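You operate a simulated robot arm through the tools that you are given. There is no shell and no other tool. Be economical: measure what you need, move in short steps, check, and stop when the job is done.

The job below is to be done with a simulated two-armed robot. You get a single attempt, and the scene is never put back.

TASK
Pick up the small yellow bobbin with one hand, pass it to the other hand and put it on the grey-top table. Set down upright: small yellow bobbin.

Only the result counts: the job must be done as asked and must still hold three seconds after the hand-in. Knocking over, shifting, dropping, spilling or breaking anything else fails it.

THE ROBOT
Two 7-joint arms with two-finger parallel grippers on one trunk, on a base that drives. Base frame: it is fixed to the floor where the robot stands at the start and does not move with it; the origin is under the middle of the robot, x ahead of it, y to its left, z up; the surface under the hand at the start is at about z = 700. Lengths are in mm, angles in degrees, forces in N, time in s.
The left shoulder is at the start at [110, 169, 1511], the right one opposite. With the tool pointing down near the work surface each hand reaches from about 100 to 620 mm from the robot's upright axis, wherever it stands, measured 20 degrees to its own side. Places, roughly: grey-top table [-1400, 100, 800]. Payload 1.57 kg a hand.
Tool frame (each hand has its own): the origin (TCP) lies between the finger pads and is the grasp point; the fingertips stand 30 mm ahead of it; z points along the fingers, y is the line along which they close. Largest opening 80 mm; finger width 17, thickness 12; the body of the gripper, 40 by 82 mm, starts 80 mm behind the TCP.
Orientation is told as [roll, pitch, yaw] about the base's x, y, z axes, in that order, counted from this pose: with the fingers straight down and closing along the base's y, the tool's x points along the base's -x, its y along +y and its z along -z.

THE INTERFACE
- The arms move only by the tool apply_moves. It takes "left_commands", "right_commands" or both (then of equal length, played together; a hand with none holds still); each is a list of rows, each an object (a shift or turn left out is 0, a gripper value left out holds the last) with "dr": the turn, a rotation vector about the tool's x, y, z in degrees, a list of three; "translation": the shift along the tool's x, y, z in mm, a list of three; "gripper": the closure in counts, from 0 (fully open) to 255 (shut). In form: [{"dr": [ax, ay, az], "translation": [tx, ty, tz], "gripper": gripper}, ...]. A call has 1 to 12 rows; each row shifts and turns the commanded pose from where the row before left it, along the tool's axes as they then stand. A row lasts 0.2 s, in which the tool goes at most 50 mm and 8.6 degrees; a call with a longer step from one row to the next is refused whole, and so is a gripper value outside its range. A pose out of reach is approached as far as the arm can. The call stops where the force on the tool passes 40 N (or 10 N more than at its start, if that is more) or the arm is blocked; 0.2 s more then pass. The fingers move at their own pace (about 72 mm/s each) and stop on an object; they squeeze with about 41 N. The grip force told is the motor's: it shows also when the fingers shut on nothing. Time passes only in rows, and 0.2 s behind the last, so rows that do not move let the fingers close. The reply holds the time, the measured pose of the TCP, the force on the tool along the base axes, the opening and the grip force, in the units named above and with some noise, with the torque about the TCP (base axes, N m) and any sound that the robot's microphone picked up.
- Cameras (640 x 400 px; columns grow to the right, rows downward): "scene" is now at [147.4, 16.3, 1684.2]; the picture's right is [0.25, -0.97, 0.00], its down [-0.81, -0.21, -0.54] and it looks along [0.53, 0.13, -0.84] (base axes); focal length 251 px, centre (320, 200). "left" rides on the left gripper at [72, 7, -122] in its tool frame; the picture's right is [-0.09, 1.00, 0.00], its down [-0.84, -0.08, -0.54] and it looks along [-0.54, -0.05, 0.84] (tool axes); focal length 238 px, centre (320, 200). "right" rides on the right gripper at [72, -7, -122] in its tool frame; the picture's right is [0.09, 1.00, 0.00], its down [-0.84, 0.08, -0.54] and it looks along [-0.54, 0.05, 0.84] (tool axes); focal length 238 px, centre (320, 200). There is no depth. A picture from a camera that has moved, and an enlarged one, comes with that camera's place and axes in the base frame and with its lens.
- snapshot(camera): a new picture of that camera. No time passes.
- lift_body(by): slides the trunk up (or, below 0, down) by that many mm; the arms and the scene camera ride with it, the base frame stays. It gives what a move gives, with no picture.
- roll_base(legs): drives the robot by 1 to 6 legs, each [ahead, left, turn to the left] in mm, mm and degrees, along the robot's own axes; the way and the turn of a leg run together, so that a leg with both is an arc; at most 1500 mm and 180 degrees a leg. The arms and the cameras ride along, it lands a little off, and it stops where it bumps. It gives what a move gives.
- turn_head(pan, tilt): turns the head with the scene camera to pan (to the left, within 86 degrees either way) and tilt (down, from -29 to 69), counted from straight ahead of the robot. It gives what a move gives.
- close_up(camera, box): a new picture of the part [left, top, right, bottom] of that camera's present view, enlarged. No time passes.
- hand_in(): hands the job in; it is judged then, once.

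Work in short steps. Places have to be worked out from the pictures, the camera data and where the tool is seen: move nearer, look again, correct. Check each grasp and each placing, and mend what went wrong. You have 120 turns and 100 pictures in all, those below and enlarged ones among them. Open the grippers and draw the arms clear of the work before you hand the job in, unless the task says otherwise; then end with one line.

The tools are called after "Request:" as a command line: name --argument value ..., lists and objects as JSON in quotes. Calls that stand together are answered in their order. apply_moves: Moves the arms, as the interface text tells. Its arguments: {"type":"object","properties":{"left_commands":{"type":"array"},"right_commands":{"type":"array"}},"required":[]} The other tools are called the same way: lift_body (by) slides the trunk up or down; roll_base (legs) drives the base; turn_head (pan, tilt) turns the head that bears the scene camera; snapshot (camera) takes a picture; close_up (camera, box) takes an enlarged picture of a part of a camera's view; hand_in () hands the job in.

At the start:

```text
time_s: 0.0
left_position: [633.4, 324.7, 990.8]
left_orientation: [0.0, -0.1, 0.1]
left_contact_force: [0.6, -0.5, -0.8]
left_torque: [-0.01, -0.03, -0.02]
left_grip_width: 79.6
left_gripper_force: 0.2
right_position: [679.5, -129.6, 998.8]
right_orientation: [-0.1, 0.1, -0.1]
right_contact_force: [-0.1, 0.3, -0.4]
right_torque: [-0.02, -0.03, -0.05]
right_grip_width: 80.0
right_gripper_force: 0.1
trunk travel left (down, up): [-825.0, 65.0]
robot x, y, heading: [-4.2, -0.9, -0.2]
head pan, tilt: [14.2, 57.0]
```

scene: 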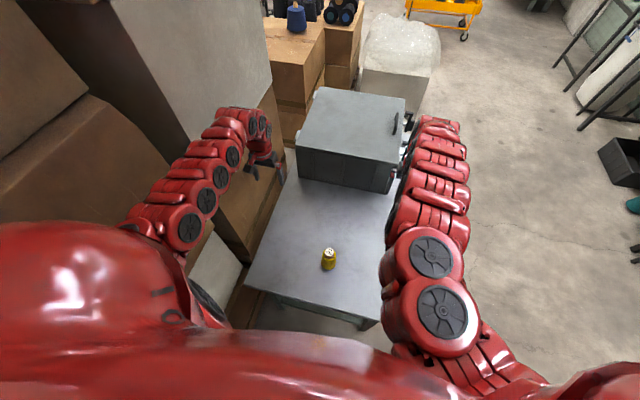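
right: 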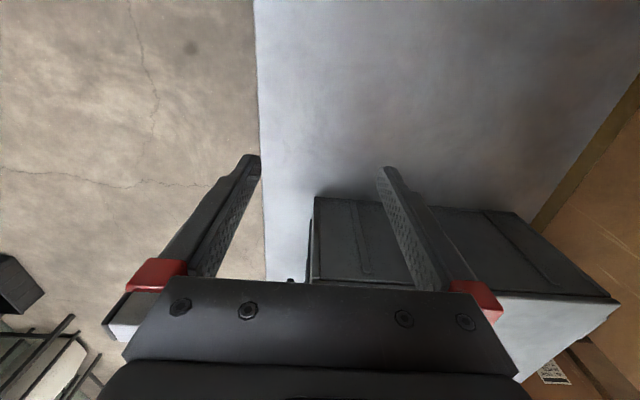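
left: 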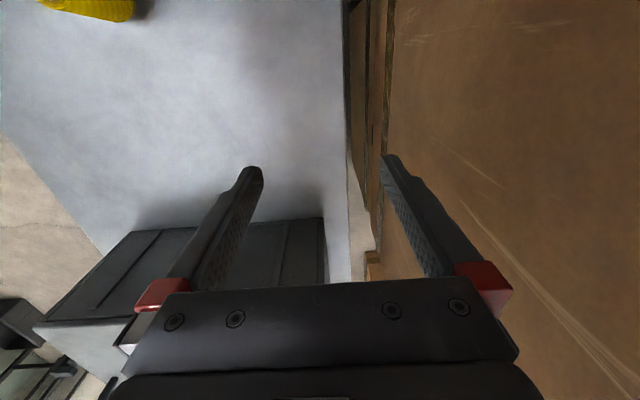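

The scene picture puts the bobbin near [489, 65, 720]. I'll enlarge it to see its shape and pose.

Request:
close_up --camera "scene" --box '[288, 230, 368, 280]'

Request:
close_up --camera "scene" --box '[200, 80, 440, 330]'

```text
8.00 times, centred on (328, 255) of scene
camera zoom: at [147.4, 16.3, 1684.2], right [0.25, -0.97, 0.0], down [-0.81, -0.21, -0.54], along [0.53, 0.13, -0.84], focal length 2006 px, centre (256, -240)
```

zoom: 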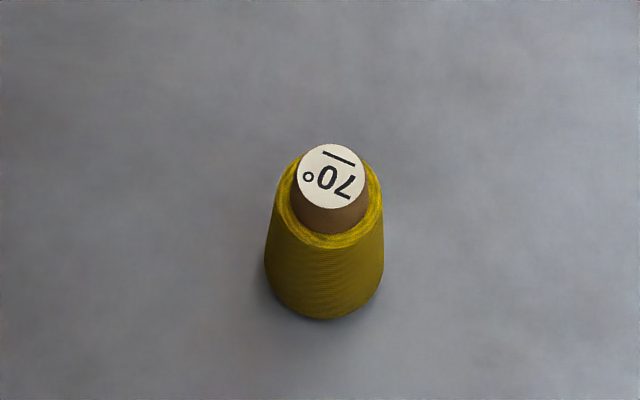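

```text
1.60 times, centred on (320, 205) of scene
camera zoom: at [147.4, 16.3, 1684.2], right [0.25, -0.97, 0.0], down [-0.81, -0.21, -0.54], along [0.53, 0.13, -0.84], focal length 401 px, centre (320, 192)
```

zoom: 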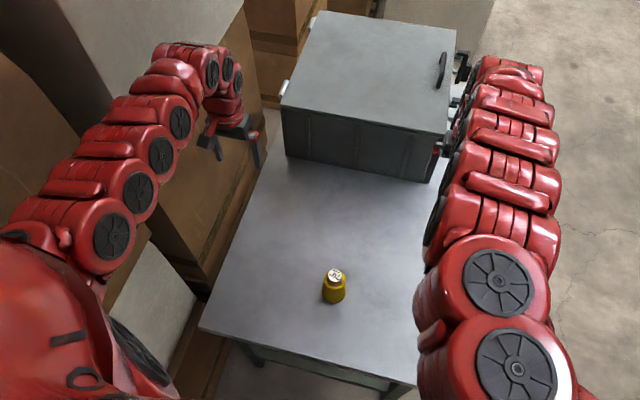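

The bobbin stands upright: about 110 mm tall, roughly 59 mm wide at the base and 48 mm near the top, with its axis near [487, 59]. I'll bring the left hand above it, staying high.

Request:
apply_moves --left_commands '[{"translation": [21, -38, 8], "gripper": 0}, {"translation": [21, -38, 8]}, {"translation": [21, -38, 8]}, {"translation": [21, -38, 8]}, {"translation": [21, -38, 8]}, {"translation": [21, -38, 8]}, {"translation": [20, -37, 8]}]'

Request:
snapshot --camera "left"

Request:
snapshot --camera "scene"

```text
time_s: 1.6
left_position: [554.7, 52.3, 927.8]
left_orientation: [0.1, 0.1, 0.1]
left_contact_force: [0.1, -0.5, 0.7]
left_torque: [0.06, 0.04, 0.0]
left_grip_width: 79.9
left_gripper_force: 0.0
left hand out of reach, approached as far as the arm can: row 2, 3, 4, 5, 6, 7
right_position: [679.8, -132.1, 999.4]
right_orientation: [0.1, 0.0, -0.1]
right_contact_force: [-0.3, -0.4, 0.4]
right_torque: [0.03, 0.0, 0.02]
right_grip_width: 80.0
right_gripper_force: 0.0
trunk travel left (down, up): [-825.0, 65.0]
robot x, y, heading: [0.8, -0.7, -0.2]
head pan, tilt: [14.2, 57.0]
```

```text
94 pictures are left
camera left: at [483.1, 58.8, 1051.2], right [0.09, 1.0, 0.0], down [0.84, -0.08, 0.54], along [0.54, -0.05, -0.84], focal length 238 px, centre (320, 200)
```

left: 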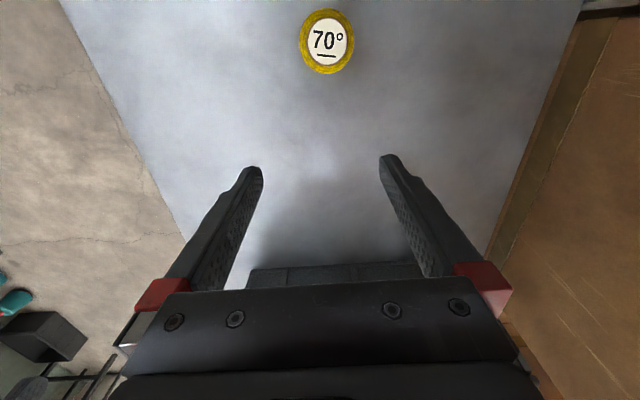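

```text
93 pictures are left
camera scene: at [147.6, 13.2, 1684.2], right [0.25, -0.97, 0.0], down [-0.81, -0.2, -0.54], along [0.53, 0.14, -0.84], focal length 251 px, centre (320, 200)
```

scene: 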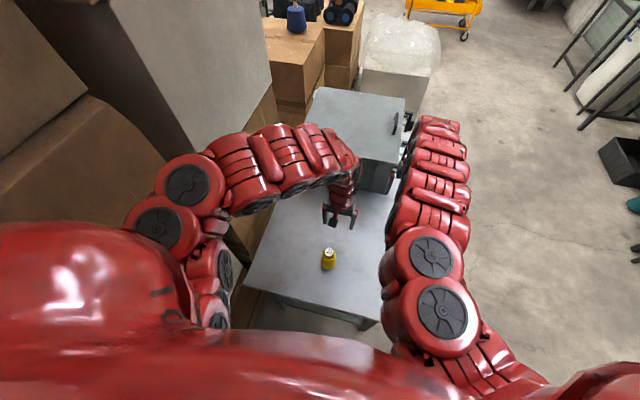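

The left arm can't fold in that close at this height; it stopped at x≈555. The bobbin top shows near [482, 65], so I'll back the base up about 70 mm.

Request:
roll_base --legs '[[-70, 0, 0]]'

Request:
snapshot --camera "left"

Request:
close_up --camera "scene" --box '[288, 170, 400, 240]'

```text
time_s: 2.6
left_position: [486.6, 55.0, 927.6]
left_orientation: [-0.1, 0.4, 0.0]
left_contact_force: [0.5, -0.4, -0.4]
left_torque: [-0.02, 0.03, 0.02]
left_grip_width: 80.1
left_gripper_force: 0.0
right_position: [611.8, -130.0, 999.1]
right_orientation: [0.0, 0.1, 0.1]
right_contact_force: [0.0, -0.5, 0.2]
right_torque: [-0.01, 0.0, -0.01]
right_grip_width: 80.1
right_gripper_force: 0.1
trunk travel left (down, up): [-825.0, 65.0]
robot x, y, heading: [-64.9, 0.3, 0.2]
head pan, tilt: [14.2, 57.0]
```

```text
92 pictures are left
camera left: at [415.3, 61.2, 1050.2], right [0.09, 1.0, 0.0], down [0.84, -0.08, 0.54], along [0.54, -0.05, -0.84], focal length 238 px, centre (320, 200)
```

left: 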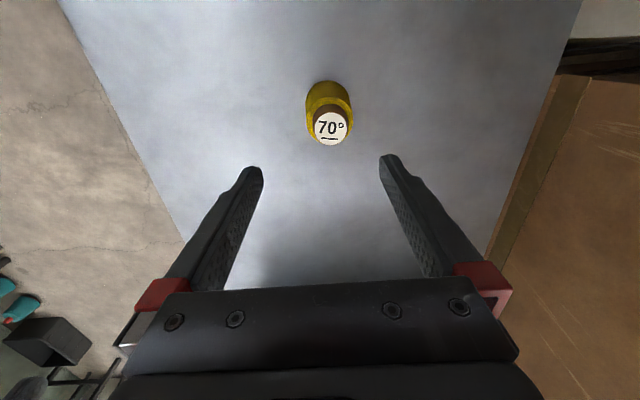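

```text
5.71 times, centred on (344, 205) of scene
camera zoom: at [80.7, 16.0, 1683.9], right [0.25, -0.97, 0.0], down [-0.81, -0.21, -0.54], along [0.53, 0.13, -0.84], focal length 1433 px, centre (183, 171)
```

zoom: 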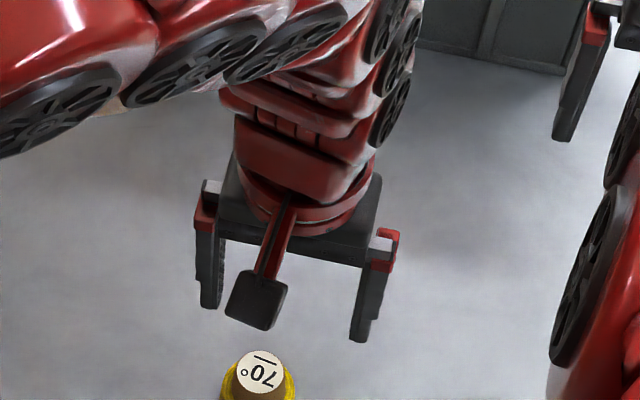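

Two sight lines intersect with the bobbin top at about [480, 66, 820]. I'll centre the hand over it and come part of the way down.

Request:
apply_moves --left_commands '[{"translation": [6, 11, 0]}, {"translation": [0, 0, 30]}, {"translation": [0, 0, 20]}]'

Request:
snapshot --camera "left"

```text
time_s: 3.4
left_position: [485.4, 65.8, 876.9]
left_orientation: [0.1, 0.0, 0.1]
left_contact_force: [-0.5, 0.4, -0.7]
left_torque: [0.0, 0.01, 0.01]
left_grip_width: 80.1
left_gripper_force: 0.0
left hand out of reach, approached as far as the arm can: row 1
right_position: [608.9, -130.0, 1000.2]
right_orientation: [0.0, -0.1, 0.0]
right_contact_force: [-1.0, -0.4, -0.3]
right_torque: [0.02, -0.03, -0.01]
right_grip_width: 80.0
right_gripper_force: 0.1
trunk travel left (down, up): [-825.0, 65.0]
robot x, y, heading: [-73.3, 2.0, 0.1]
head pan, tilt: [14.2, 57.0]
```

```text
90 pictures are left
camera left: at [414.9, 70.9, 999.7], right [0.09, 1.0, 0.0], down [0.84, -0.08, 0.54], along [0.54, -0.05, -0.84], focal length 238 px, centre (320, 200)
```

left: 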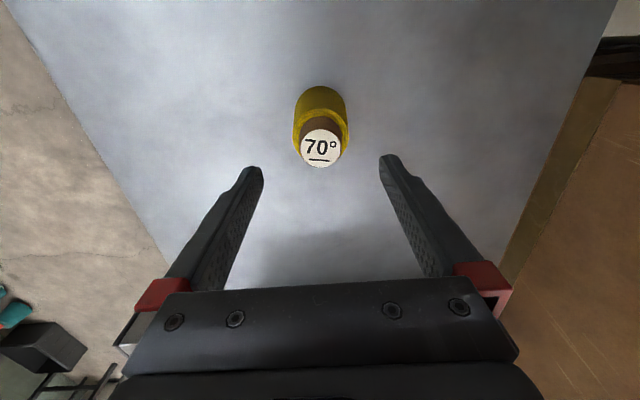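

The hand is at [485, 66] and the bobbin at about [482, 65], which is close enough. I'll go down to about z 788 and watch the forces.

Request:
apply_moves --left_commands '[{"translation": [3, -1, 25]}, {"translation": [0, 0, 25]}, {"translation": [0, 0, 20]}, {"translation": [0, 0, 19]}]'

Request:
snapshot --camera "left"

Request:
close_up --camera "scene" --box '[288, 190, 400, 260]'

```text
time_s: 4.4
left_position: [482.4, 64.1, 789.2]
left_orientation: [0.0, 0.1, 0.1]
left_contact_force: [-0.1, 0.2, 1.1]
left_torque: [-0.02, 0.02, 0.0]
left_grip_width: 79.9
left_gripper_force: 0.1
right_position: [609.9, -131.2, 999.1]
right_orientation: [0.0, 0.0, 0.0]
right_contact_force: [0.5, 0.5, -0.4]
right_torque: [-0.02, -0.01, 0.02]
right_grip_width: 80.1
right_gripper_force: 0.1
trunk travel left (down, up): [-825.0, 65.0]
robot x, y, heading: [-69.0, -4.1, -0.1]
head pan, tilt: [14.2, 57.0]
```

```text
89 pictures are left
camera left: at [411.3, 69.4, 911.1], right [0.09, 1.0, 0.0], down [0.84, -0.08, 0.54], along [0.54, -0.05, -0.84], focal length 238 px, centre (320, 200)
```

left: 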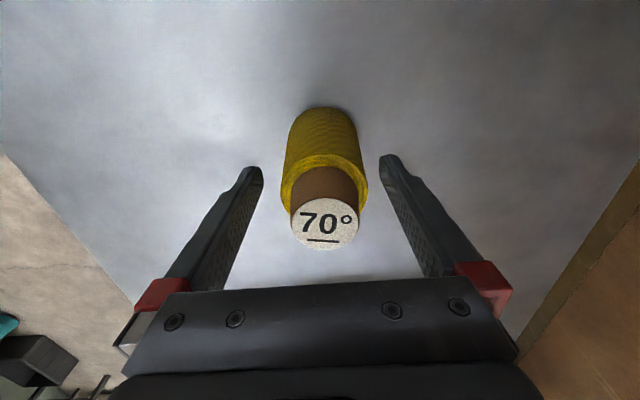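

```text
5.71 times, centred on (344, 225) of scene
camera zoom: at [77.9, 16.1, 1684.2], right [0.25, -0.97, 0.0], down [-0.81, -0.21, -0.54], along [0.53, 0.13, -0.84], focal length 1433 px, centre (183, 57)
```

zoom: 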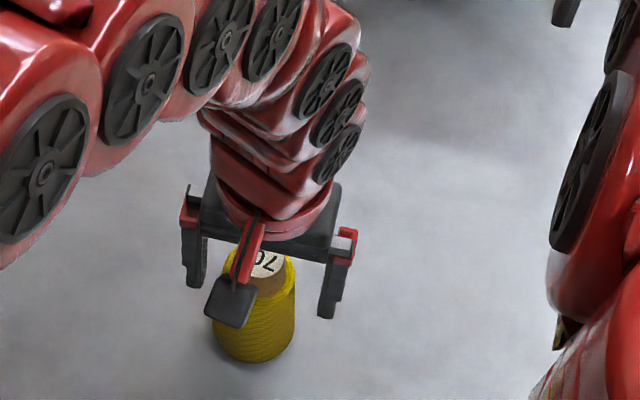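

The thread spans about z 700–785 and the core rises to 823. I'll go 13 mm lower for a firm hold on the upper thread, then close.

Request:
apply_moves --left_commands '[{"translation": [0, 0, 13]}, {"gripper": 255}, {"gripper": 255}, {"gripper": 255}, {"gripper": 255}]'

```text
time_s: 5.6
left_position: [482.3, 63.5, 776.1]
left_orientation: [0.0, 0.0, 0.0]
left_contact_force: [1.4, 0.1, 0.5]
left_torque: [0.0, -0.09, -0.01]
left_grip_width: 54.0
left_gripper_force: 41.2
right_position: [609.7, -129.4, 998.2]
right_orientation: [0.0, 0.0, 0.1]
right_contact_force: [0.0, -0.2, 1.3]
right_torque: [-0.03, -0.01, 0.02]
right_grip_width: 80.0
right_gripper_force: 0.1
trunk travel left (down, up): [-825.0, 65.0]
robot x, y, heading: [-68.5, -0.5, 0.1]
head pan, tilt: [14.2, 57.0]
```

The grip closed at 54 mm with 41 N. I'll lift straight up 130 mm.

Request:
apply_moves --left_commands '[{"translation": [0, 0, -15], "gripper": 255}, {"translation": [0, 0, -35]}, {"translation": [0, 0, -40]}, {"translation": [0, 0, -40]}]'

Request:
snapshot --camera "left"

Request:
snapshot --camera "scene"

```text
time_s: 6.6
left_position: [481.8, 64.1, 907.3]
left_orientation: [0.1, 0.2, 0.0]
left_contact_force: [0.0, -1.1, -1.7]
left_torque: [0.05, 0.03, 0.01]
left_grip_width: 54.2
left_gripper_force: 41.0
right_position: [609.1, -129.9, 1000.2]
right_orientation: [0.1, 0.0, 0.0]
right_contact_force: [-0.2, 0.2, -0.4]
right_torque: [0.0, -0.04, 0.01]
right_grip_width: 79.7
right_gripper_force: 0.0
trunk travel left (down, up): [-825.0, 65.0]
robot x, y, heading: [-67.6, -1.0, -0.0]
head pan, tilt: [14.2, 57.0]
```

```text
87 pictures are left
camera left: at [411.1, 70.0, 1028.0], right [0.09, 1.0, 0.0], down [0.84, -0.08, 0.54], along [0.54, -0.05, -0.84], focal length 238 px, centre (320, 200)
```

left: 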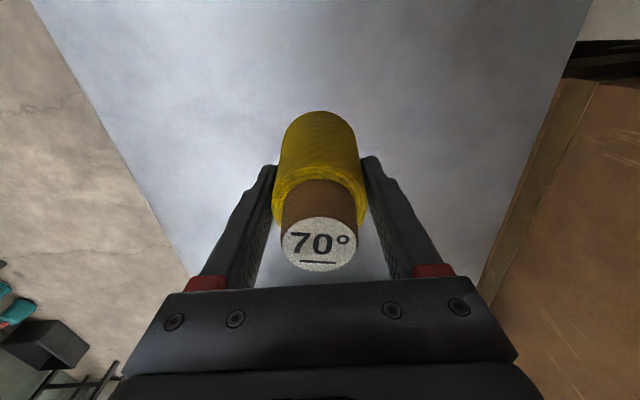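

```text
86 pictures are left
camera scene: at [76.6, 15.6, 1684.4], right [0.25, -0.97, 0.0], down [-0.81, -0.21, -0.54], along [0.53, 0.13, -0.84], focal length 251 px, centre (320, 200)
```

scene: 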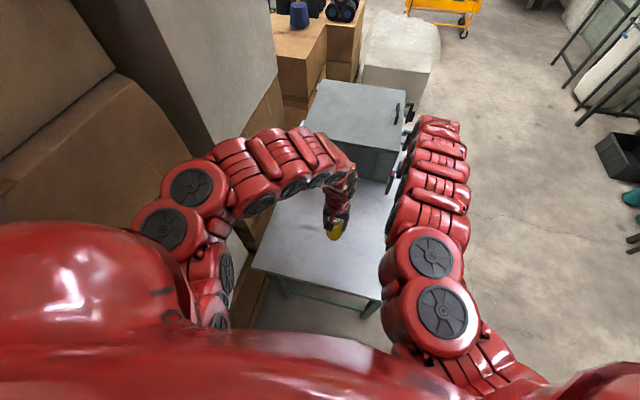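

The bobbin is held and lifted. I'll back the base 200 mm to clear the table and look around from there.

Request:
roll_base --legs '[[-200, 0, 0]]'

Request:
turn_head --pan 86 --tilt 25

Request:
snapshot --camera "scene"

Request:
turn_head --pan -86 --tilt 25

Request:
snapshot --camera "scene"

```text
time_s: 8.2
left_position: [284.8, 63.6, 905.0]
left_orientation: [0.0, 0.2, 0.1]
left_contact_force: [0.4, -0.4, -1.1]
left_torque: [-0.01, -0.01, -0.01]
left_grip_width: 53.6
left_gripper_force: 40.9
right_position: [410.3, -129.8, 999.2]
right_orientation: [-0.1, 0.1, 0.0]
right_contact_force: [-0.4, 0.1, 0.6]
right_torque: [-0.01, 0.0, 0.02]
right_grip_width: 80.1
right_gripper_force: 0.1
trunk travel left (down, up): [-825.0, 65.0]
robot x, y, heading: [-268.8, 0.5, -0.1]
head pan, tilt: [14.2, 57.0]
```

```text
time_s: 9.7
left_position: [282.8, 63.6, 904.5]
left_orientation: [0.0, 0.1, 0.1]
left_contact_force: [-0.1, -0.4, -1.2]
left_torque: [0.04, 0.02, -0.01]
left_grip_width: 53.9
left_gripper_force: 40.8
right_position: [410.1, -129.4, 999.4]
right_orientation: [0.0, 0.0, 0.0]
right_contact_force: [-0.3, -0.1, 0.2]
right_torque: [0.05, 0.0, -0.03]
right_grip_width: 80.0
right_gripper_force: 0.1
trunk travel left (down, up): [-825.0, 65.0]
robot x, y, heading: [-271.3, 1.1, -0.2]
head pan, tilt: [85.9, 25.0]
```

```text
85 pictures are left
camera scene: at [-183.2, 90.9, 1730.7], right [1.0, -0.07, 0.0], down [-0.03, -0.42, -0.91], along [0.06, 0.9, -0.42], focal length 251 px, centre (320, 200)
```

scene: 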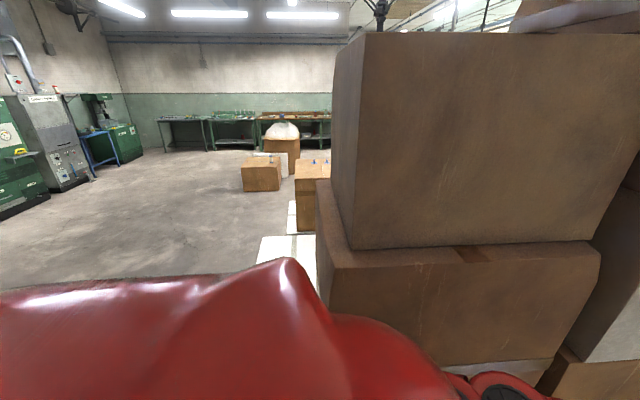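

```text
time_s: 12.2
left_position: [283.1, 64.0, 905.1]
left_orientation: [0.0, 0.1, 0.0]
left_contact_force: [-0.8, 0.2, -2.7]
left_torque: [-0.01, -0.01, -0.02]
left_grip_width: 54.2
left_gripper_force: 41.2
right_position: [409.7, -129.3, 998.5]
right_orientation: [-0.1, 0.0, 0.0]
right_contact_force: [-1.5, 0.5, -0.2]
right_torque: [0.03, -0.01, 0.03]
right_grip_width: 79.8
right_gripper_force: 0.1
trunk travel left (down, up): [-825.0, 65.0]
robot x, y, heading: [-269.0, -0.6, -0.1]
head pan, tilt: [-85.9, 25.0]
```

```text
84 pictures are left
camera scene: at [-183.3, -92.9, 1730.8], right [-1.0, -0.07, 0.0], down [-0.03, 0.42, -0.91], along [0.06, -0.9, -0.42], focal length 251 px, centre (320, 200)
```

scene: 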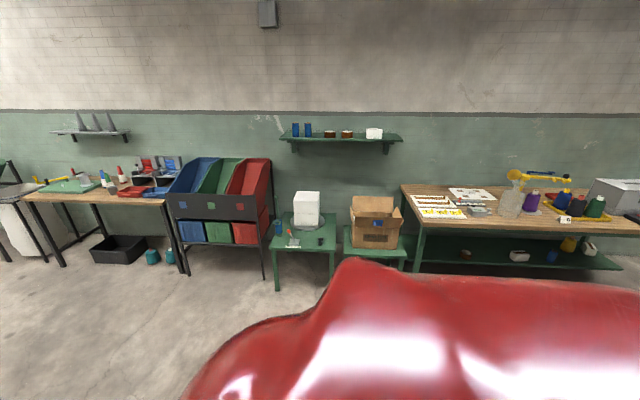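

The space to the right is open. I'll move the right hand outward and turn it so its fingers point left and 20° down, closing along x. The first part is the 90° turn about its own axis.

Request:
apply_moves --right_commands '[{"translation": [0, -50, 0], "gripper": 0}, {"translation": [0, -50, 0], "dr": [0, 0, 8.2]}, {"dr": [0, 0, 8.2]}, {"dr": [0, 0, 8.2]}, {"dr": [0, 0, 8.2]}, {"dr": [0, 0, 8.2]}, {"dr": [0, 0, 8.2]}, {"dr": [0, 0, 8.2]}, {"dr": [0, 0, 8.2]}, {"dr": [0, 0, 8.2]}, {"dr": [0, 0, 8.2]}, {"dr": [0, 0, 8.0]}]'

Request:
turn_head --pan 0 --tilt 57

Request:
snapshot --camera "scene"

```text
time_s: 14.8
left_position: [284.5, 65.4, 905.5]
left_orientation: [0.0, 0.2, 0.1]
left_contact_force: [0.2, 0.1, -1.2]
left_torque: [0.03, 0.0, -0.01]
left_grip_width: 54.0
left_gripper_force: 41.0
right_position: [409.4, -230.7, 999.7]
right_orientation: [0.1, 0.0, -90.1]
right_contact_force: [-0.1, 0.4, -0.2]
right_torque: [0.01, -0.02, -0.02]
right_grip_width: 80.0
right_gripper_force: 0.1
trunk travel left (down, up): [-825.0, 65.0]
robot x, y, heading: [-272.3, 0.6, 0.1]
head pan, tilt: [-85.9, 25.0]
```

```text
time_s: 16.4
left_position: [283.7, 63.8, 905.8]
left_orientation: [0.0, 0.1, 0.1]
left_contact_force: [0.3, -0.4, -1.5]
left_torque: [0.04, -0.04, -0.01]
left_grip_width: 53.8
left_gripper_force: 40.7
right_position: [409.8, -230.8, 997.7]
right_orientation: [0.0, -0.1, -89.9]
right_contact_force: [0.0, 0.7, -0.8]
right_torque: [-0.02, 0.01, -0.01]
right_grip_width: 80.0
right_gripper_force: 0.0
trunk travel left (down, up): [-825.0, 65.0]
robot x, y, heading: [-274.2, 0.8, 0.3]
head pan, tilt: [0.0, 57.0]
```

```text
83 pictures are left
camera scene: at [-119.9, -1.0, 1684.3], right [0.0, -1.0, 0.0], down [-0.84, 0.0, -0.54], along [0.54, 0.0, -0.84], focal length 251 px, centre (320, 200)
```

scene: 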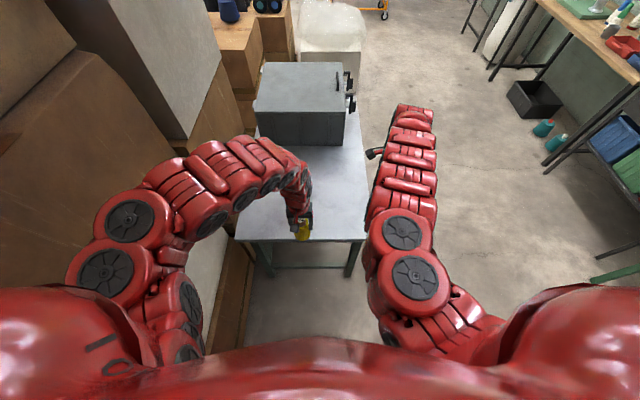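

The turn reads yaw −90. Next I'll pitch 70° about the tool's y so the fingers point left.

Request:
apply_moves --right_commands '[{"dr": [0, 7.8, 0]}, {"dr": [0, 7.8, 0]}, {"dr": [0, 7.8, 0]}, {"dr": [0, 7.8, 0]}, {"dr": [0, 7.8, 0]}, {"dr": [0, 7.8, 0]}, {"dr": [0, 7.8, 0]}, {"dr": [0, 7.8, 0]}, {"dr": [0, 7.6, 0]}]'

Request:
snapshot --camera "scene"

Request:
snapshot --camera "right"

```text
time_s: 18.4
left_position: [282.8, 64.2, 905.0]
left_orientation: [0.0, 0.1, 0.1]
left_contact_force: [0.4, -0.8, -2.0]
left_torque: [0.0, 0.01, 0.03]
left_grip_width: 54.0
left_gripper_force: 41.2
right_position: [323.2, -222.4, 1008.1]
right_orientation: [0.0, 62.4, -90.0]
right_contact_force: [0.1, -0.3, 0.1]
right_torque: [0.0, -0.03, 0.0]
right_grip_width: 80.2
right_gripper_force: 0.1
right hand out of reach, approached as far as the arm can: row 4, 5, 6, 8, 9
trunk travel left (down, up): [-825.0, 65.0]
robot x, y, heading: [-273.1, 1.2, 0.1]
head pan, tilt: [0.0, 57.0]
```

```text
82 pictures are left
camera scene: at [-120.3, -0.3, 1684.3], right [0.0, -1.0, 0.0], down [-0.84, 0.0, -0.54], along [0.54, 0.0, -0.84], focal length 251 px, centre (320, 200)
```

scene: 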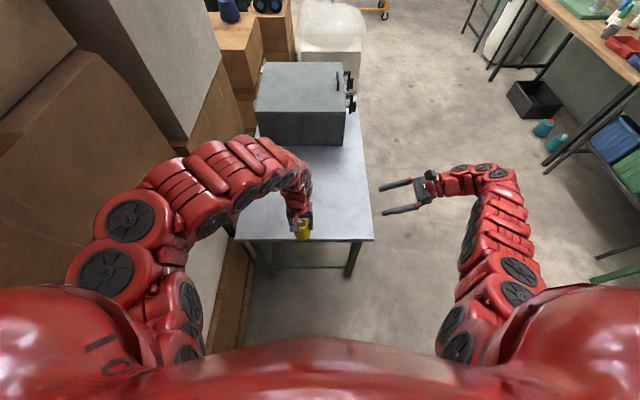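

```text
81 pictures are left
camera right: at [315.3, -298.6, 1128.4], right [1.0, 0.04, 0.08], down [0.08, -0.87, -0.49], along [0.05, 0.49, -0.87], focal length 238 px, centre (320, 200)
```

right: 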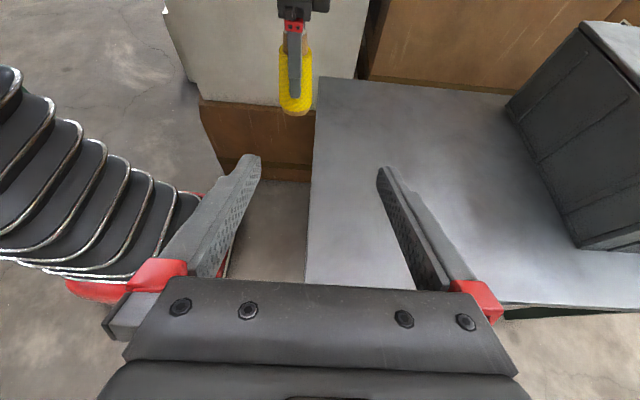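

The right hand got to 28° below horizontal, at [323, −222, 1008]. The bobbin should span z 829–914 in thread, with its axis at [283, 64]. I'll move the right hand nearer, to about [283, −70, 875].

Request:
apply_moves --right_commands '[{"translation": [-9.5, -8, 38]}, {"translation": [-9.5, -8, 38]}, {"translation": [-9.5, -8, 38]}, {"translation": [-9.5, -8, 38]}, {"translation": [-9.5, -8, 38]}]'

Request:
snapshot --camera "right"

Request:
snapshot --camera "scene"

```text
time_s: 19.6
left_position: [284.0, 64.9, 904.6]
left_orientation: [0.0, 0.1, 0.1]
left_contact_force: [0.0, -0.3, -2.1]
left_torque: [0.04, 0.01, 0.02]
left_grip_width: 53.9
left_gripper_force: 40.4
right_position: [282.6, -77.7, 879.0]
right_orientation: [-0.1, 62.3, -90.1]
right_contact_force: [-0.5, 0.6, 0.2]
right_torque: [-0.01, -0.02, 0.02]
right_grip_width: 79.9
right_gripper_force: 0.1
trunk travel left (down, up): [-825.0, 65.0]
robot x, y, heading: [-269.6, 0.9, 0.2]
head pan, tilt: [0.0, 57.0]
```

```text
80 pictures are left
camera right: at [275.3, -152.1, 998.8], right [1.0, 0.04, 0.08], down [0.08, -0.87, -0.49], along [0.05, 0.49, -0.87], focal length 238 px, centre (320, 200)
```

right: 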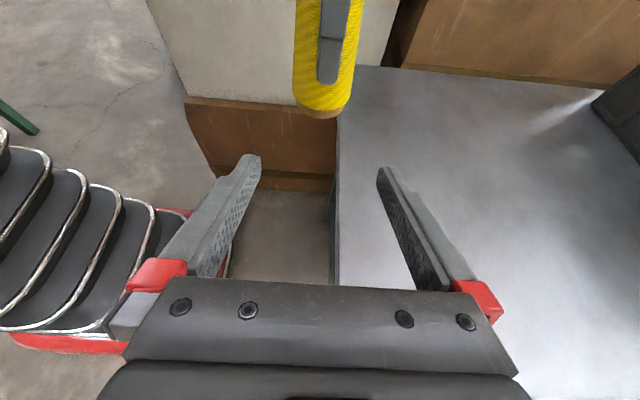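

```text
79 pictures are left
camera scene: at [-119.6, -0.3, 1684.2], right [0.0, -1.0, 0.0], down [-0.84, 0.0, -0.54], along [0.54, 0.0, -0.84], focal length 251 px, centre (320, 200)
```

scene: 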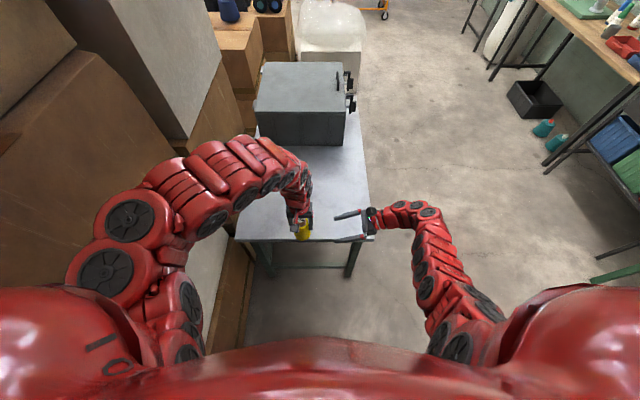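

The tools are aligned in x, and the bobbin's bottom reads about z 832. I'll try to add the missing 8° of pitch here for more clearance.

Request:
apply_moves --right_commands '[{"dr": [0, 5, 0]}, {"dr": [0, 5, 0]}]'

```text
time_s: 20.2
left_position: [281.4, 64.4, 905.7]
left_orientation: [0.0, 0.1, 0.2]
left_contact_force: [-0.7, 0.7, -1.7]
left_torque: [0.0, 0.0, -0.01]
left_grip_width: 54.0
left_gripper_force: 40.5
right_position: [258.9, -67.3, 891.4]
right_orientation: [0.2, 72.4, -89.8]
right_contact_force: [-0.8, -0.1, -0.5]
right_torque: [0.0, 0.06, -0.03]
right_grip_width: 80.0
right_gripper_force: 0.0
right hand out of reach, approached as far as the arm can: row 1, 2
trunk travel left (down, up): [-825.0, 65.0]
robot x, y, heading: [-271.8, -0.7, -0.3]
head pan, tilt: [0.0, 57.0]
```

Pitch is now 72°, but the reach limit pulled x to 259. I'll shift to x 282 and z 860 while keeping clear in y, and see whether it gets there.

Request:
apply_moves --right_commands '[{"translation": [-29.5, 0, 9.4]}, {"translation": [0, 23, 0]}]'

Request:
snapshot --camera "right"

```text
time_s: 20.9
left_position: [283.4, 65.2, 905.7]
left_orientation: [0.0, 0.2, 0.1]
left_contact_force: [0.2, 0.0, -2.1]
left_torque: [0.03, -0.04, 0.01]
left_grip_width: 54.0
left_gripper_force: 41.0
right_position: [258.7, -58.3, 885.1]
right_orientation: [-0.2, 72.3, -90.1]
right_contact_force: [-0.7, 1.1, 0.4]
right_torque: [-0.04, -0.03, 0.0]
right_grip_width: 80.2
right_gripper_force: 0.1
right hand out of reach, approached as far as the arm can: row 1, 2
trunk travel left (down, up): [-825.0, 65.0]
robot x, y, heading: [-268.1, -1.1, -0.0]
head pan, tilt: [0.0, 57.0]
```

```text
78 pictures are left
camera right: at [251.4, -152.7, 989.2], right [1.0, 0.03, 0.09], down [0.08, -0.77, -0.63], along [0.05, 0.64, -0.77], focal length 238 px, centre (320, 200)
```

right: 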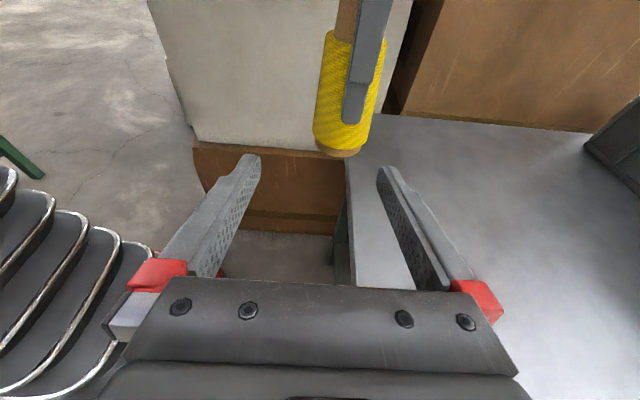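

That pitch is out of reach at this x. At 62–64° it was reachable and the camera clearance works out at about 20 mm, so I'll go back 8° and move to [283, −60, 862].

Request:
apply_moves --right_commands '[{"dr": [0, -8, 0]}, {"translation": [-20, 24, 10]}]'

```text
time_s: 21.4
left_position: [283.1, 65.3, 905.7]
left_orientation: [0.0, 0.1, 0.1]
left_contact_force: [0.0, 0.1, -2.1]
left_torque: [-0.02, 0.0, -0.03]
left_grip_width: 54.3
left_gripper_force: 40.4
right_position: [279.8, -56.4, 862.5]
right_orientation: [-0.6, 64.3, -90.5]
right_contact_force: [2.1, 0.4, 0.9]
right_torque: [-0.09, 0.07, 0.12]
right_grip_width: 80.0
right_gripper_force: 0.1
trunk travel left (down, up): [-825.0, 65.0]
robot x, y, heading: [-272.9, -3.3, 0.2]
head pan, tilt: [0.0, 57.0]
```

Reached [280, −56, 862] at 64°. I'll move level toward the bobbin, first 60 mm, then look.

Request:
apply_moves --right_commands '[{"translation": [13, 2, 27]}, {"translation": [13, 1, 27]}]'

Request:
snapshot --camera "right"

Request:
snapshot --camera "left"

```text
time_s: 22.1
left_position: [283.5, 66.5, 904.7]
left_orientation: [-0.1, 0.1, 0.1]
left_contact_force: [0.0, 0.7, -1.1]
left_torque: [0.01, -0.03, -0.01]
left_grip_width: 54.2
left_gripper_force: 41.3
right_position: [287.4, 1.5, 862.6]
right_orientation: [0.0, 64.2, -90.2]
right_contact_force: [0.1, -0.1, 0.3]
right_torque: [0.02, 0.01, 0.02]
right_grip_width: 80.0
right_gripper_force: 0.0
trunk travel left (down, up): [-825.0, 65.0]
robot x, y, heading: [-265.9, -0.1, 0.1]
head pan, tilt: [0.0, 57.0]
```

```text
77 pictures are left
camera right: at [279.8, -76.5, 979.2], right [1.0, 0.04, 0.08], down [0.08, -0.85, -0.52], along [0.05, 0.52, -0.85], focal length 238 px, centre (320, 200)
```

right: 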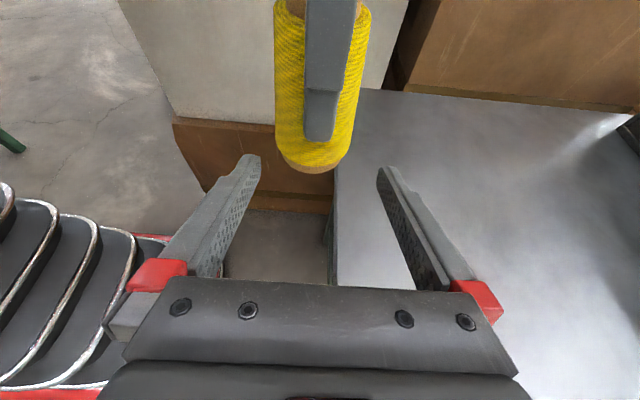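

```text
76 pictures are left
camera left: at [212.3, 71.1, 1027.5], right [0.09, 1.0, 0.0], down [0.84, -0.07, 0.54], along [0.54, -0.05, -0.84], focal length 238 px, centre (320, 200)
```

left: 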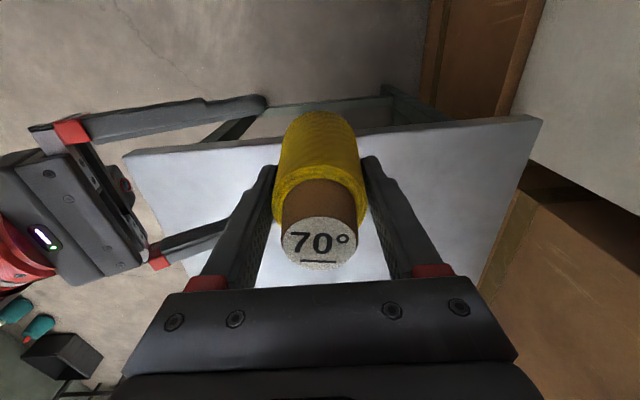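

The bobbin is central between the right fingers, off by about 3 mm in x. I'll do the remaining ~52 mm in two steps.

Request:
apply_moves --right_commands '[{"translation": [11.5, -3, 24]}, {"translation": [11, 0, 23]}]'

Request:
snapshot --camera "right"

Request:
snapshot --camera "left"

Request:
close_up --camera "scene" --box '[240, 170, 400, 270]'

```text
time_s: 22.6
left_position: [283.5, 64.8, 905.3]
left_orientation: [0.0, 0.2, 0.1]
left_contact_force: [-0.5, -0.2, -2.1]
left_torque: [0.02, 0.01, 0.0]
left_grip_width: 54.0
left_gripper_force: 41.0
right_position: [284.9, 55.2, 860.7]
right_orientation: [0.0, 64.2, -90.1]
right_contact_force: [0.0, -0.3, 0.4]
right_torque: [0.01, -0.01, 0.0]
right_grip_width: 80.0
right_gripper_force: 0.0
trunk travel left (down, up): [-825.0, 65.0]
robot x, y, heading: [-267.4, -2.2, 0.1]
head pan, tilt: [0.0, 57.0]
```

```text
75 pictures are left
camera right: at [276.7, -23.0, 978.6], right [1.0, 0.04, 0.08], down [0.08, -0.85, -0.52], along [0.05, 0.52, -0.85], focal length 238 px, centre (320, 200)
```

right: 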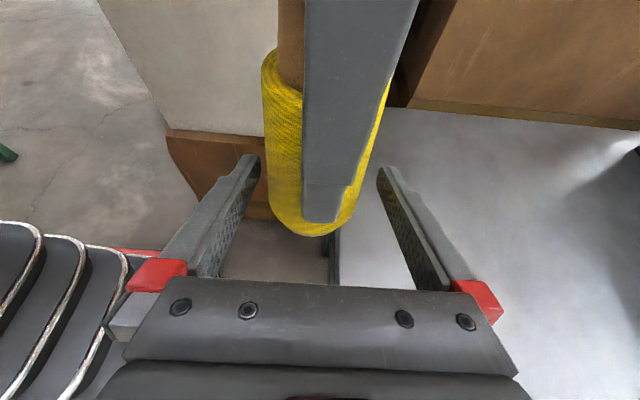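

```text
74 pictures are left
camera left: at [212.4, 70.8, 1027.4], right [0.09, 1.0, 0.0], down [0.84, -0.08, 0.54], along [0.54, -0.05, -0.84], focal length 238 px, centre (320, 200)
```

left: 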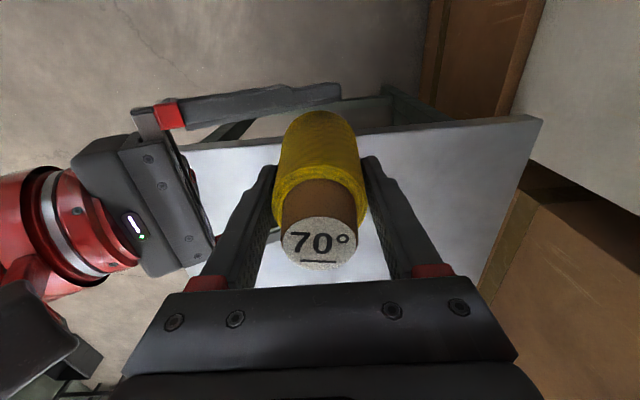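

```text
4.00 times, centred on (320, 220) of scene
camera zoom: at [-120.0, 0.1, 1684.2], right [0.0, -1.0, 0.0], down [-0.84, 0.0, -0.54], along [0.54, 0.0, -0.84], focal length 1003 px, centre (320, 120)
```

zoom: 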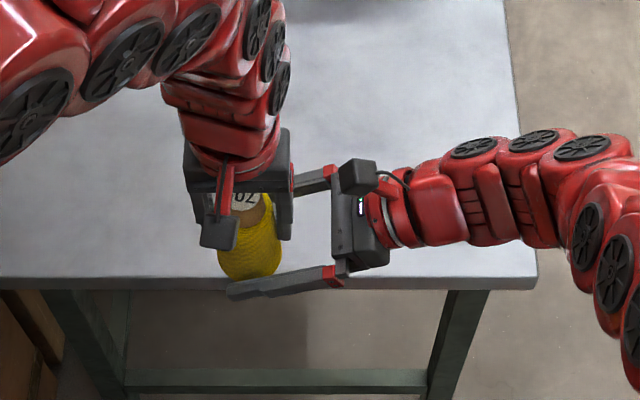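

The bobbin sits between the right fingers with no contact. I'll raise 6 mm for table clearance later, then close the right gripper.

Request:
apply_moves --right_commands '[{"translation": [5.4, -1, -2.6]}, {"gripper": 255}, {"gripper": 255}, {"gripper": 255}, {"gripper": 255}]'

Request:
snapshot --camera "right"

```text
time_s: 23.9
left_position: [284.0, 65.0, 905.6]
left_orientation: [-0.1, 0.1, 0.1]
left_contact_force: [10.9, 2.8, -4.4]
left_torque: [0.15, -0.44, -0.1]
left_grip_width: 54.0
left_gripper_force: 41.6
right_position: [281.0, 55.5, 866.6]
right_orientation: [-0.3, 64.3, -90.1]
right_contact_force: [-10.6, -2.0, 2.8]
right_torque: [0.0, 0.02, 0.16]
right_grip_width: 56.8
right_gripper_force: 41.7
trunk travel left (down, up): [-825.0, 65.0]
robot x, y, heading: [-270.0, 0.2, 0.3]
head pan, tilt: [0.0, 57.0]
```

```text
72 pictures are left
camera right: at [274.4, -23.5, 983.7], right [1.0, 0.04, 0.08], down [0.08, -0.85, -0.52], along [0.05, 0.52, -0.85], focal length 238 px, centre (320, 200)
```

right: 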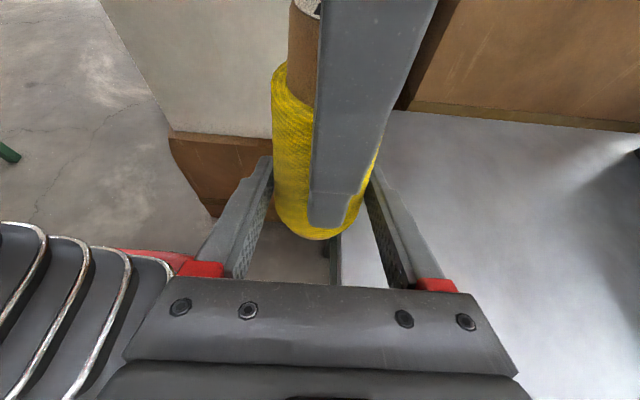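

Right grip is 56.8 mm at 42 N, with 10 N of side load. I'll relieve that with a 2.5 mm shift, then open the left fingers.

Request:
apply_moves --right_commands '[{"translation": [0, -2.5, 0], "gripper": 255}, {}, {}, {}, {}]' --left_commands '[{}, {"gripper": 0}, {}, {}, {}]'

Request:
snapshot --camera "left"

```text
time_s: 25.1
left_position: [284.9, 64.3, 905.3]
left_orientation: [-0.1, 0.2, 0.2]
left_contact_force: [0.1, 0.3, -0.2]
left_torque: [0.04, 0.01, 0.01]
left_grip_width: 80.2
left_gripper_force: 0.0
right_position: [279.6, 55.3, 867.4]
right_orientation: [0.0, 64.2, -90.1]
right_contact_force: [-0.2, 0.2, -0.2]
right_torque: [-0.01, -0.01, 0.01]
right_grip_width: 56.5
right_gripper_force: 41.1
trunk travel left (down, up): [-825.0, 65.0]
robot x, y, heading: [-271.2, 0.4, 0.4]
head pan, tilt: [0.0, 57.0]
```

```text
71 pictures are left
camera left: at [212.3, 70.2, 1027.5], right [0.09, 1.0, 0.0], down [0.84, -0.08, 0.54], along [0.54, -0.05, -0.84], focal length 238 px, centre (320, 200)
```

left: 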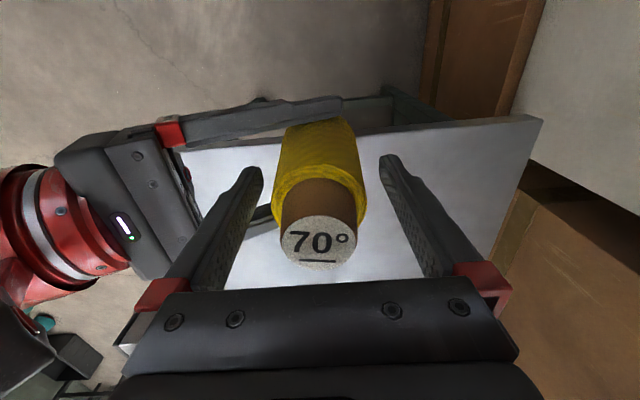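

The right hand holds the bobbin alone. I'll raise the left hand straight up 25 mm, then on up and forward to clear it.

Request:
apply_moves --left_commands '[{"translation": [0, 0, -15]}, {"translation": [0, 0, -15]}, {"translation": [-10, 0, -15]}, {"translation": [-20, 0, -20]}, {"translation": [-30, 0, -20]}, {"translation": [-30, 0, -20]}]'

Request:
snapshot --camera "scene"

Request:
snapshot --camera "right"

```text
time_s: 26.4
left_position: [377.0, 63.9, 1007.2]
left_orientation: [0.1, 0.2, 0.2]
left_contact_force: [-0.5, 0.4, -0.1]
left_torque: [-0.05, 0.02, 0.0]
left_grip_width: 79.9
left_gripper_force: 0.0
left hand out of reach, approached as far as the arm can: row 2
right_position: [280.2, 55.7, 867.6]
right_orientation: [-0.1, 64.3, -90.1]
right_contact_force: [-0.2, -0.1, -0.5]
right_torque: [-0.02, -0.01, 0.01]
right_grip_width: 57.0
right_gripper_force: 41.1
trunk travel left (down, up): [-825.0, 65.0]
robot x, y, heading: [-268.3, 2.0, 0.1]
head pan, tilt: [0.0, 57.0]
```

```text
70 pictures are left
camera scene: at [-119.2, -0.6, 1684.2], right [0.0, -1.0, 0.0], down [-0.84, 0.0, -0.54], along [0.54, 0.0, -0.84], focal length 251 px, centre (320, 200)
```

scene: 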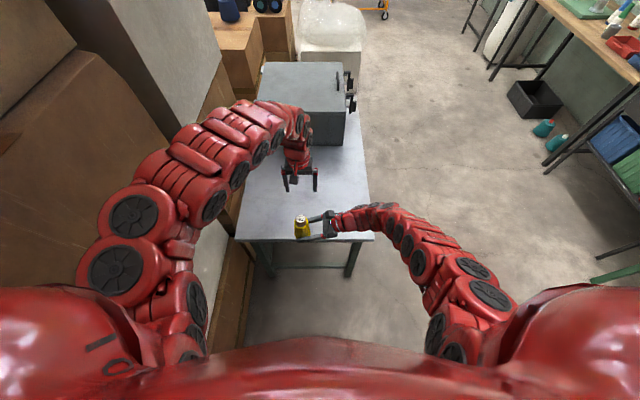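

```text
69 pictures are left
camera right: at [273.5, -23.3, 983.5], right [1.0, 0.04, 0.08], down [0.08, -0.85, -0.52], along [0.05, 0.52, -0.85], focal length 238 px, centre (320, 200)
```

right: 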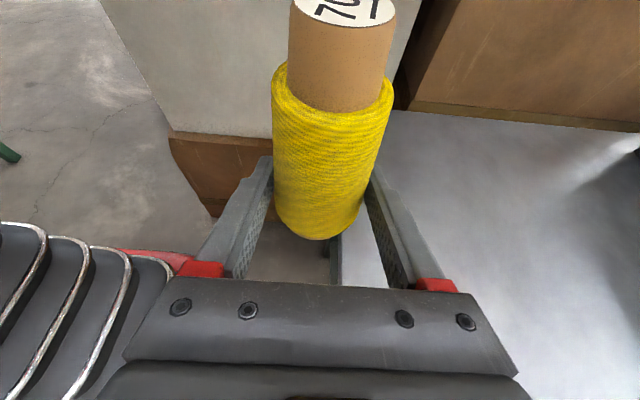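

The handover is done and the right hand holds the bobbin upright. I'll raise the trunk 65 mm, turn right 90° in the open space, and look toward the grey-top table.

Request:
lift_body --by 64

Request:
roll_base --legs '[[-100, 0, 0], [0, 0, -90]]'

Request:
turn_head --pan -80 --tilt 35

Request:
snapshot --camera "scene"

```text
time_s: 27.5
left_position: [376.1, 62.1, 1070.0]
left_orientation: [0.0, 0.4, 0.0]
left_contact_force: [0.1, 0.4, -0.7]
left_torque: [0.01, -0.03, 0.0]
left_grip_width: 79.8
left_gripper_force: 0.0
right_position: [281.4, 54.8, 929.7]
right_orientation: [0.0, 64.4, -90.0]
right_contact_force: [-0.7, -0.6, -1.1]
right_torque: [-0.05, -0.01, 0.02]
right_grip_width: 56.7
right_gripper_force: 41.4
trunk travel left (down, up): [-889.0, 1.0]
robot x, y, heading: [-268.8, 4.3, -0.1]
head pan, tilt: [0.0, 57.0]
```

```text
time_s: 32.4
left_position: [-291.7, -644.8, 1070.3]
left_orientation: [0.0, 0.1, -88.6]
left_contact_force: [0.4, -0.3, -0.4]
left_torque: [-0.04, 0.03, 0.0]
left_grip_width: 79.8
left_gripper_force: 0.0
right_position: [-301.9, -548.0, 931.2]
right_orientation: [0.0, 64.3, -178.9]
right_contact_force: [-0.5, -0.4, -1.9]
right_torque: [-0.03, 0.01, 0.02]
right_grip_width: 56.9
right_gripper_force: 41.3
trunk travel left (down, up): [-889.0, 1.0]
robot x, y, heading: [-371.1, 0.4, -89.1]
head pan, tilt: [0.0, 57.0]
```

```text
time_s: 33.9
left_position: [-291.0, -645.5, 1071.3]
left_orientation: [0.0, 0.2, -88.6]
left_contact_force: [-0.4, -0.1, 0.5]
left_torque: [-0.01, -0.01, 0.03]
left_grip_width: 79.9
left_gripper_force: 0.0
right_position: [-301.3, -548.6, 930.4]
right_orientation: [0.0, 64.3, -178.7]
right_contact_force: [-0.2, -0.3, -1.7]
right_torque: [0.0, 0.03, 0.02]
right_grip_width: 56.8
right_gripper_force: 40.9
trunk travel left (down, up): [-889.0, 1.0]
robot x, y, heading: [-367.3, -0.2, -89.1]
head pan, tilt: [-80.0, 35.0]
```

```text
68 pictures are left
camera scene: at [-453.5, -98.9, 1779.0], right [-0.2, 0.98, 0.0], down [0.56, 0.11, -0.82], along [-0.8, -0.16, -0.57], focal length 251 px, centre (320, 200)
```

scene: 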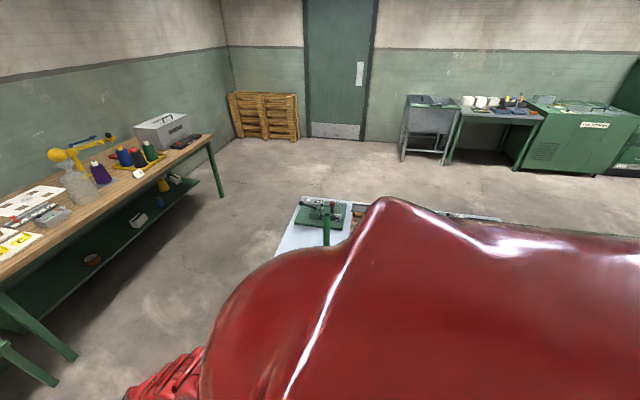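

Part of the grey-top table shows behind my shoulder, with some equipment at its far end. I'll turn another 50° right and look again.

Request:
roll_base --legs '[[0, 0, -50]]'

Request:
turn_head --pan -40 --tilt 40

Request:
snapshot --camera "scene"

```text
time_s: 36.6
left_position: [-807.2, -479.7, 1072.0]
left_orientation: [0.0, 0.2, -137.9]
left_contact_force: [0.6, -0.8, 0.8]
left_torque: [0.03, 0.01, -0.02]
left_grip_width: 79.8
left_gripper_force: 0.0
right_position: [-741.1, -408.6, 929.4]
right_orientation: [0.0, 64.2, 131.9]
right_contact_force: [-0.2, -0.7, -1.4]
right_torque: [-0.02, 0.03, 0.02]
right_grip_width: 57.0
right_gripper_force: 41.3
trunk travel left (down, up): [-889.0, 1.0]
robot x, y, heading: [-370.4, 1.4, -138.5]
head pan, tilt: [-80.0, 35.0]
```

```text
time_s: 37.6
left_position: [-806.6, -479.7, 1071.7]
left_orientation: [0.0, 0.1, -137.9]
left_contact_force: [-0.5, 0.2, 0.2]
left_torque: [0.0, 0.0, -0.01]
left_grip_width: 80.2
left_gripper_force: 0.0
right_position: [-740.0, -408.7, 930.4]
right_orientation: [0.0, 64.3, 132.0]
right_contact_force: [-0.7, -0.4, -0.9]
right_torque: [-0.05, -0.02, 0.01]
right_grip_width: 56.9
right_gripper_force: 41.5
trunk travel left (down, up): [-889.0, 1.0]
robot x, y, heading: [-370.2, 1.6, -137.8]
head pan, tilt: [-40.0, 40.0]
```

```text
67 pictures are left
camera scene: at [-513.7, -58.0, 1771.4], right [-0.03, 1.0, 0.0], down [0.64, 0.02, -0.77], along [-0.77, -0.03, -0.64], focal length 251 px, centre (320, 200)
```

scene: 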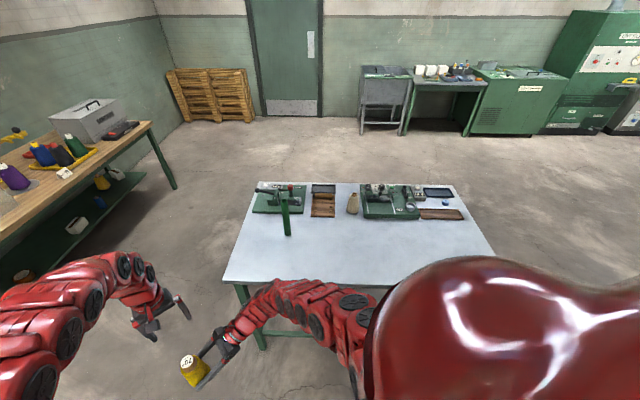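

The table top spans about x −1122 to −1855, and its near half is empty. I aim to set the bobbin near [−1230, −60]. First I'll finish the turn, raise the left hand for clearance and look.

Request:
roll_base --legs '[[0, 0, -42]]'

Request:
apply_moves --left_commands '[{"translation": [0, 20, -30]}, {"translation": [0, 20, -30]}, {"translation": [0, 20, -30]}]'

Request:
turn_head --pan 0 --tilt 45

Request:
snapshot --camera "scene"

```text
time_s: 39.9
left_position: [-1013.6, -71.2, 1071.0]
left_orientation: [0.1, 0.3, -179.0]
left_contact_force: [-0.8, 0.3, 0.6]
left_torque: [-0.05, -0.02, 0.05]
left_grip_width: 79.8
left_gripper_force: 0.0
right_position: [-917.7, -62.6, 931.0]
right_orientation: [0.0, 64.3, 90.7]
right_contact_force: [-0.2, 0.2, -3.2]
right_torque: [0.03, 0.01, 0.0]
right_grip_width: 57.0
right_gripper_force: 40.9
trunk travel left (down, up): [-889.0, 1.0]
robot x, y, heading: [-369.2, -0.2, -179.3]
head pan, tilt: [-40.0, 40.0]
```

```text
time_s: 40.7
left_position: [-1013.4, -130.0, 1162.0]
left_orientation: [0.0, 0.2, -179.1]
left_contact_force: [0.2, 0.4, 0.0]
left_torque: [0.0, 0.02, 0.01]
left_grip_width: 80.1
left_gripper_force: 0.2
right_position: [-917.4, -62.1, 931.4]
right_orientation: [0.0, 64.2, 90.7]
right_contact_force: [0.9, 0.2, -2.2]
right_torque: [0.04, -0.02, 0.0]
right_grip_width: 56.7
right_gripper_force: 40.7
trunk travel left (down, up): [-889.0, 1.0]
robot x, y, heading: [-367.6, -1.2, -179.2]
head pan, tilt: [-40.0, 40.0]
```

```text
time_s: 41.8
left_position: [-1012.8, -130.9, 1160.5]
left_orientation: [0.0, 0.2, -179.1]
left_contact_force: [-0.4, 0.5, 0.0]
left_torque: [-0.02, 0.01, 0.0]
left_grip_width: 80.0
left_gripper_force: 0.0
right_position: [-916.9, -60.6, 930.7]
right_orientation: [0.0, 64.3, 90.7]
right_contact_force: [0.3, -0.4, -1.7]
right_torque: [0.03, -0.01, 0.01]
right_grip_width: 56.8
right_gripper_force: 40.7
trunk travel left (down, up): [-889.0, 1.0]
robot x, y, heading: [-367.6, 0.9, -179.6]
head pan, tilt: [0.0, 45.0]
```

```text
66 pictures are left
camera scene: at [-530.7, -3.3, 1764.2], right [-0.01, 1.0, 0.0], down [0.71, 0.01, -0.71], along [-0.71, -0.01, -0.71], focal length 251 px, centre (320, 200)
```

scene: 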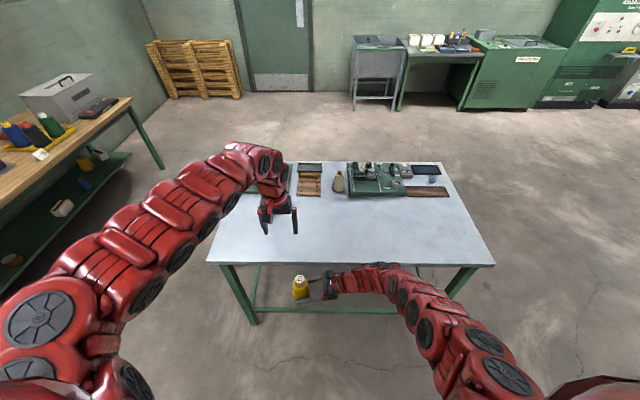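

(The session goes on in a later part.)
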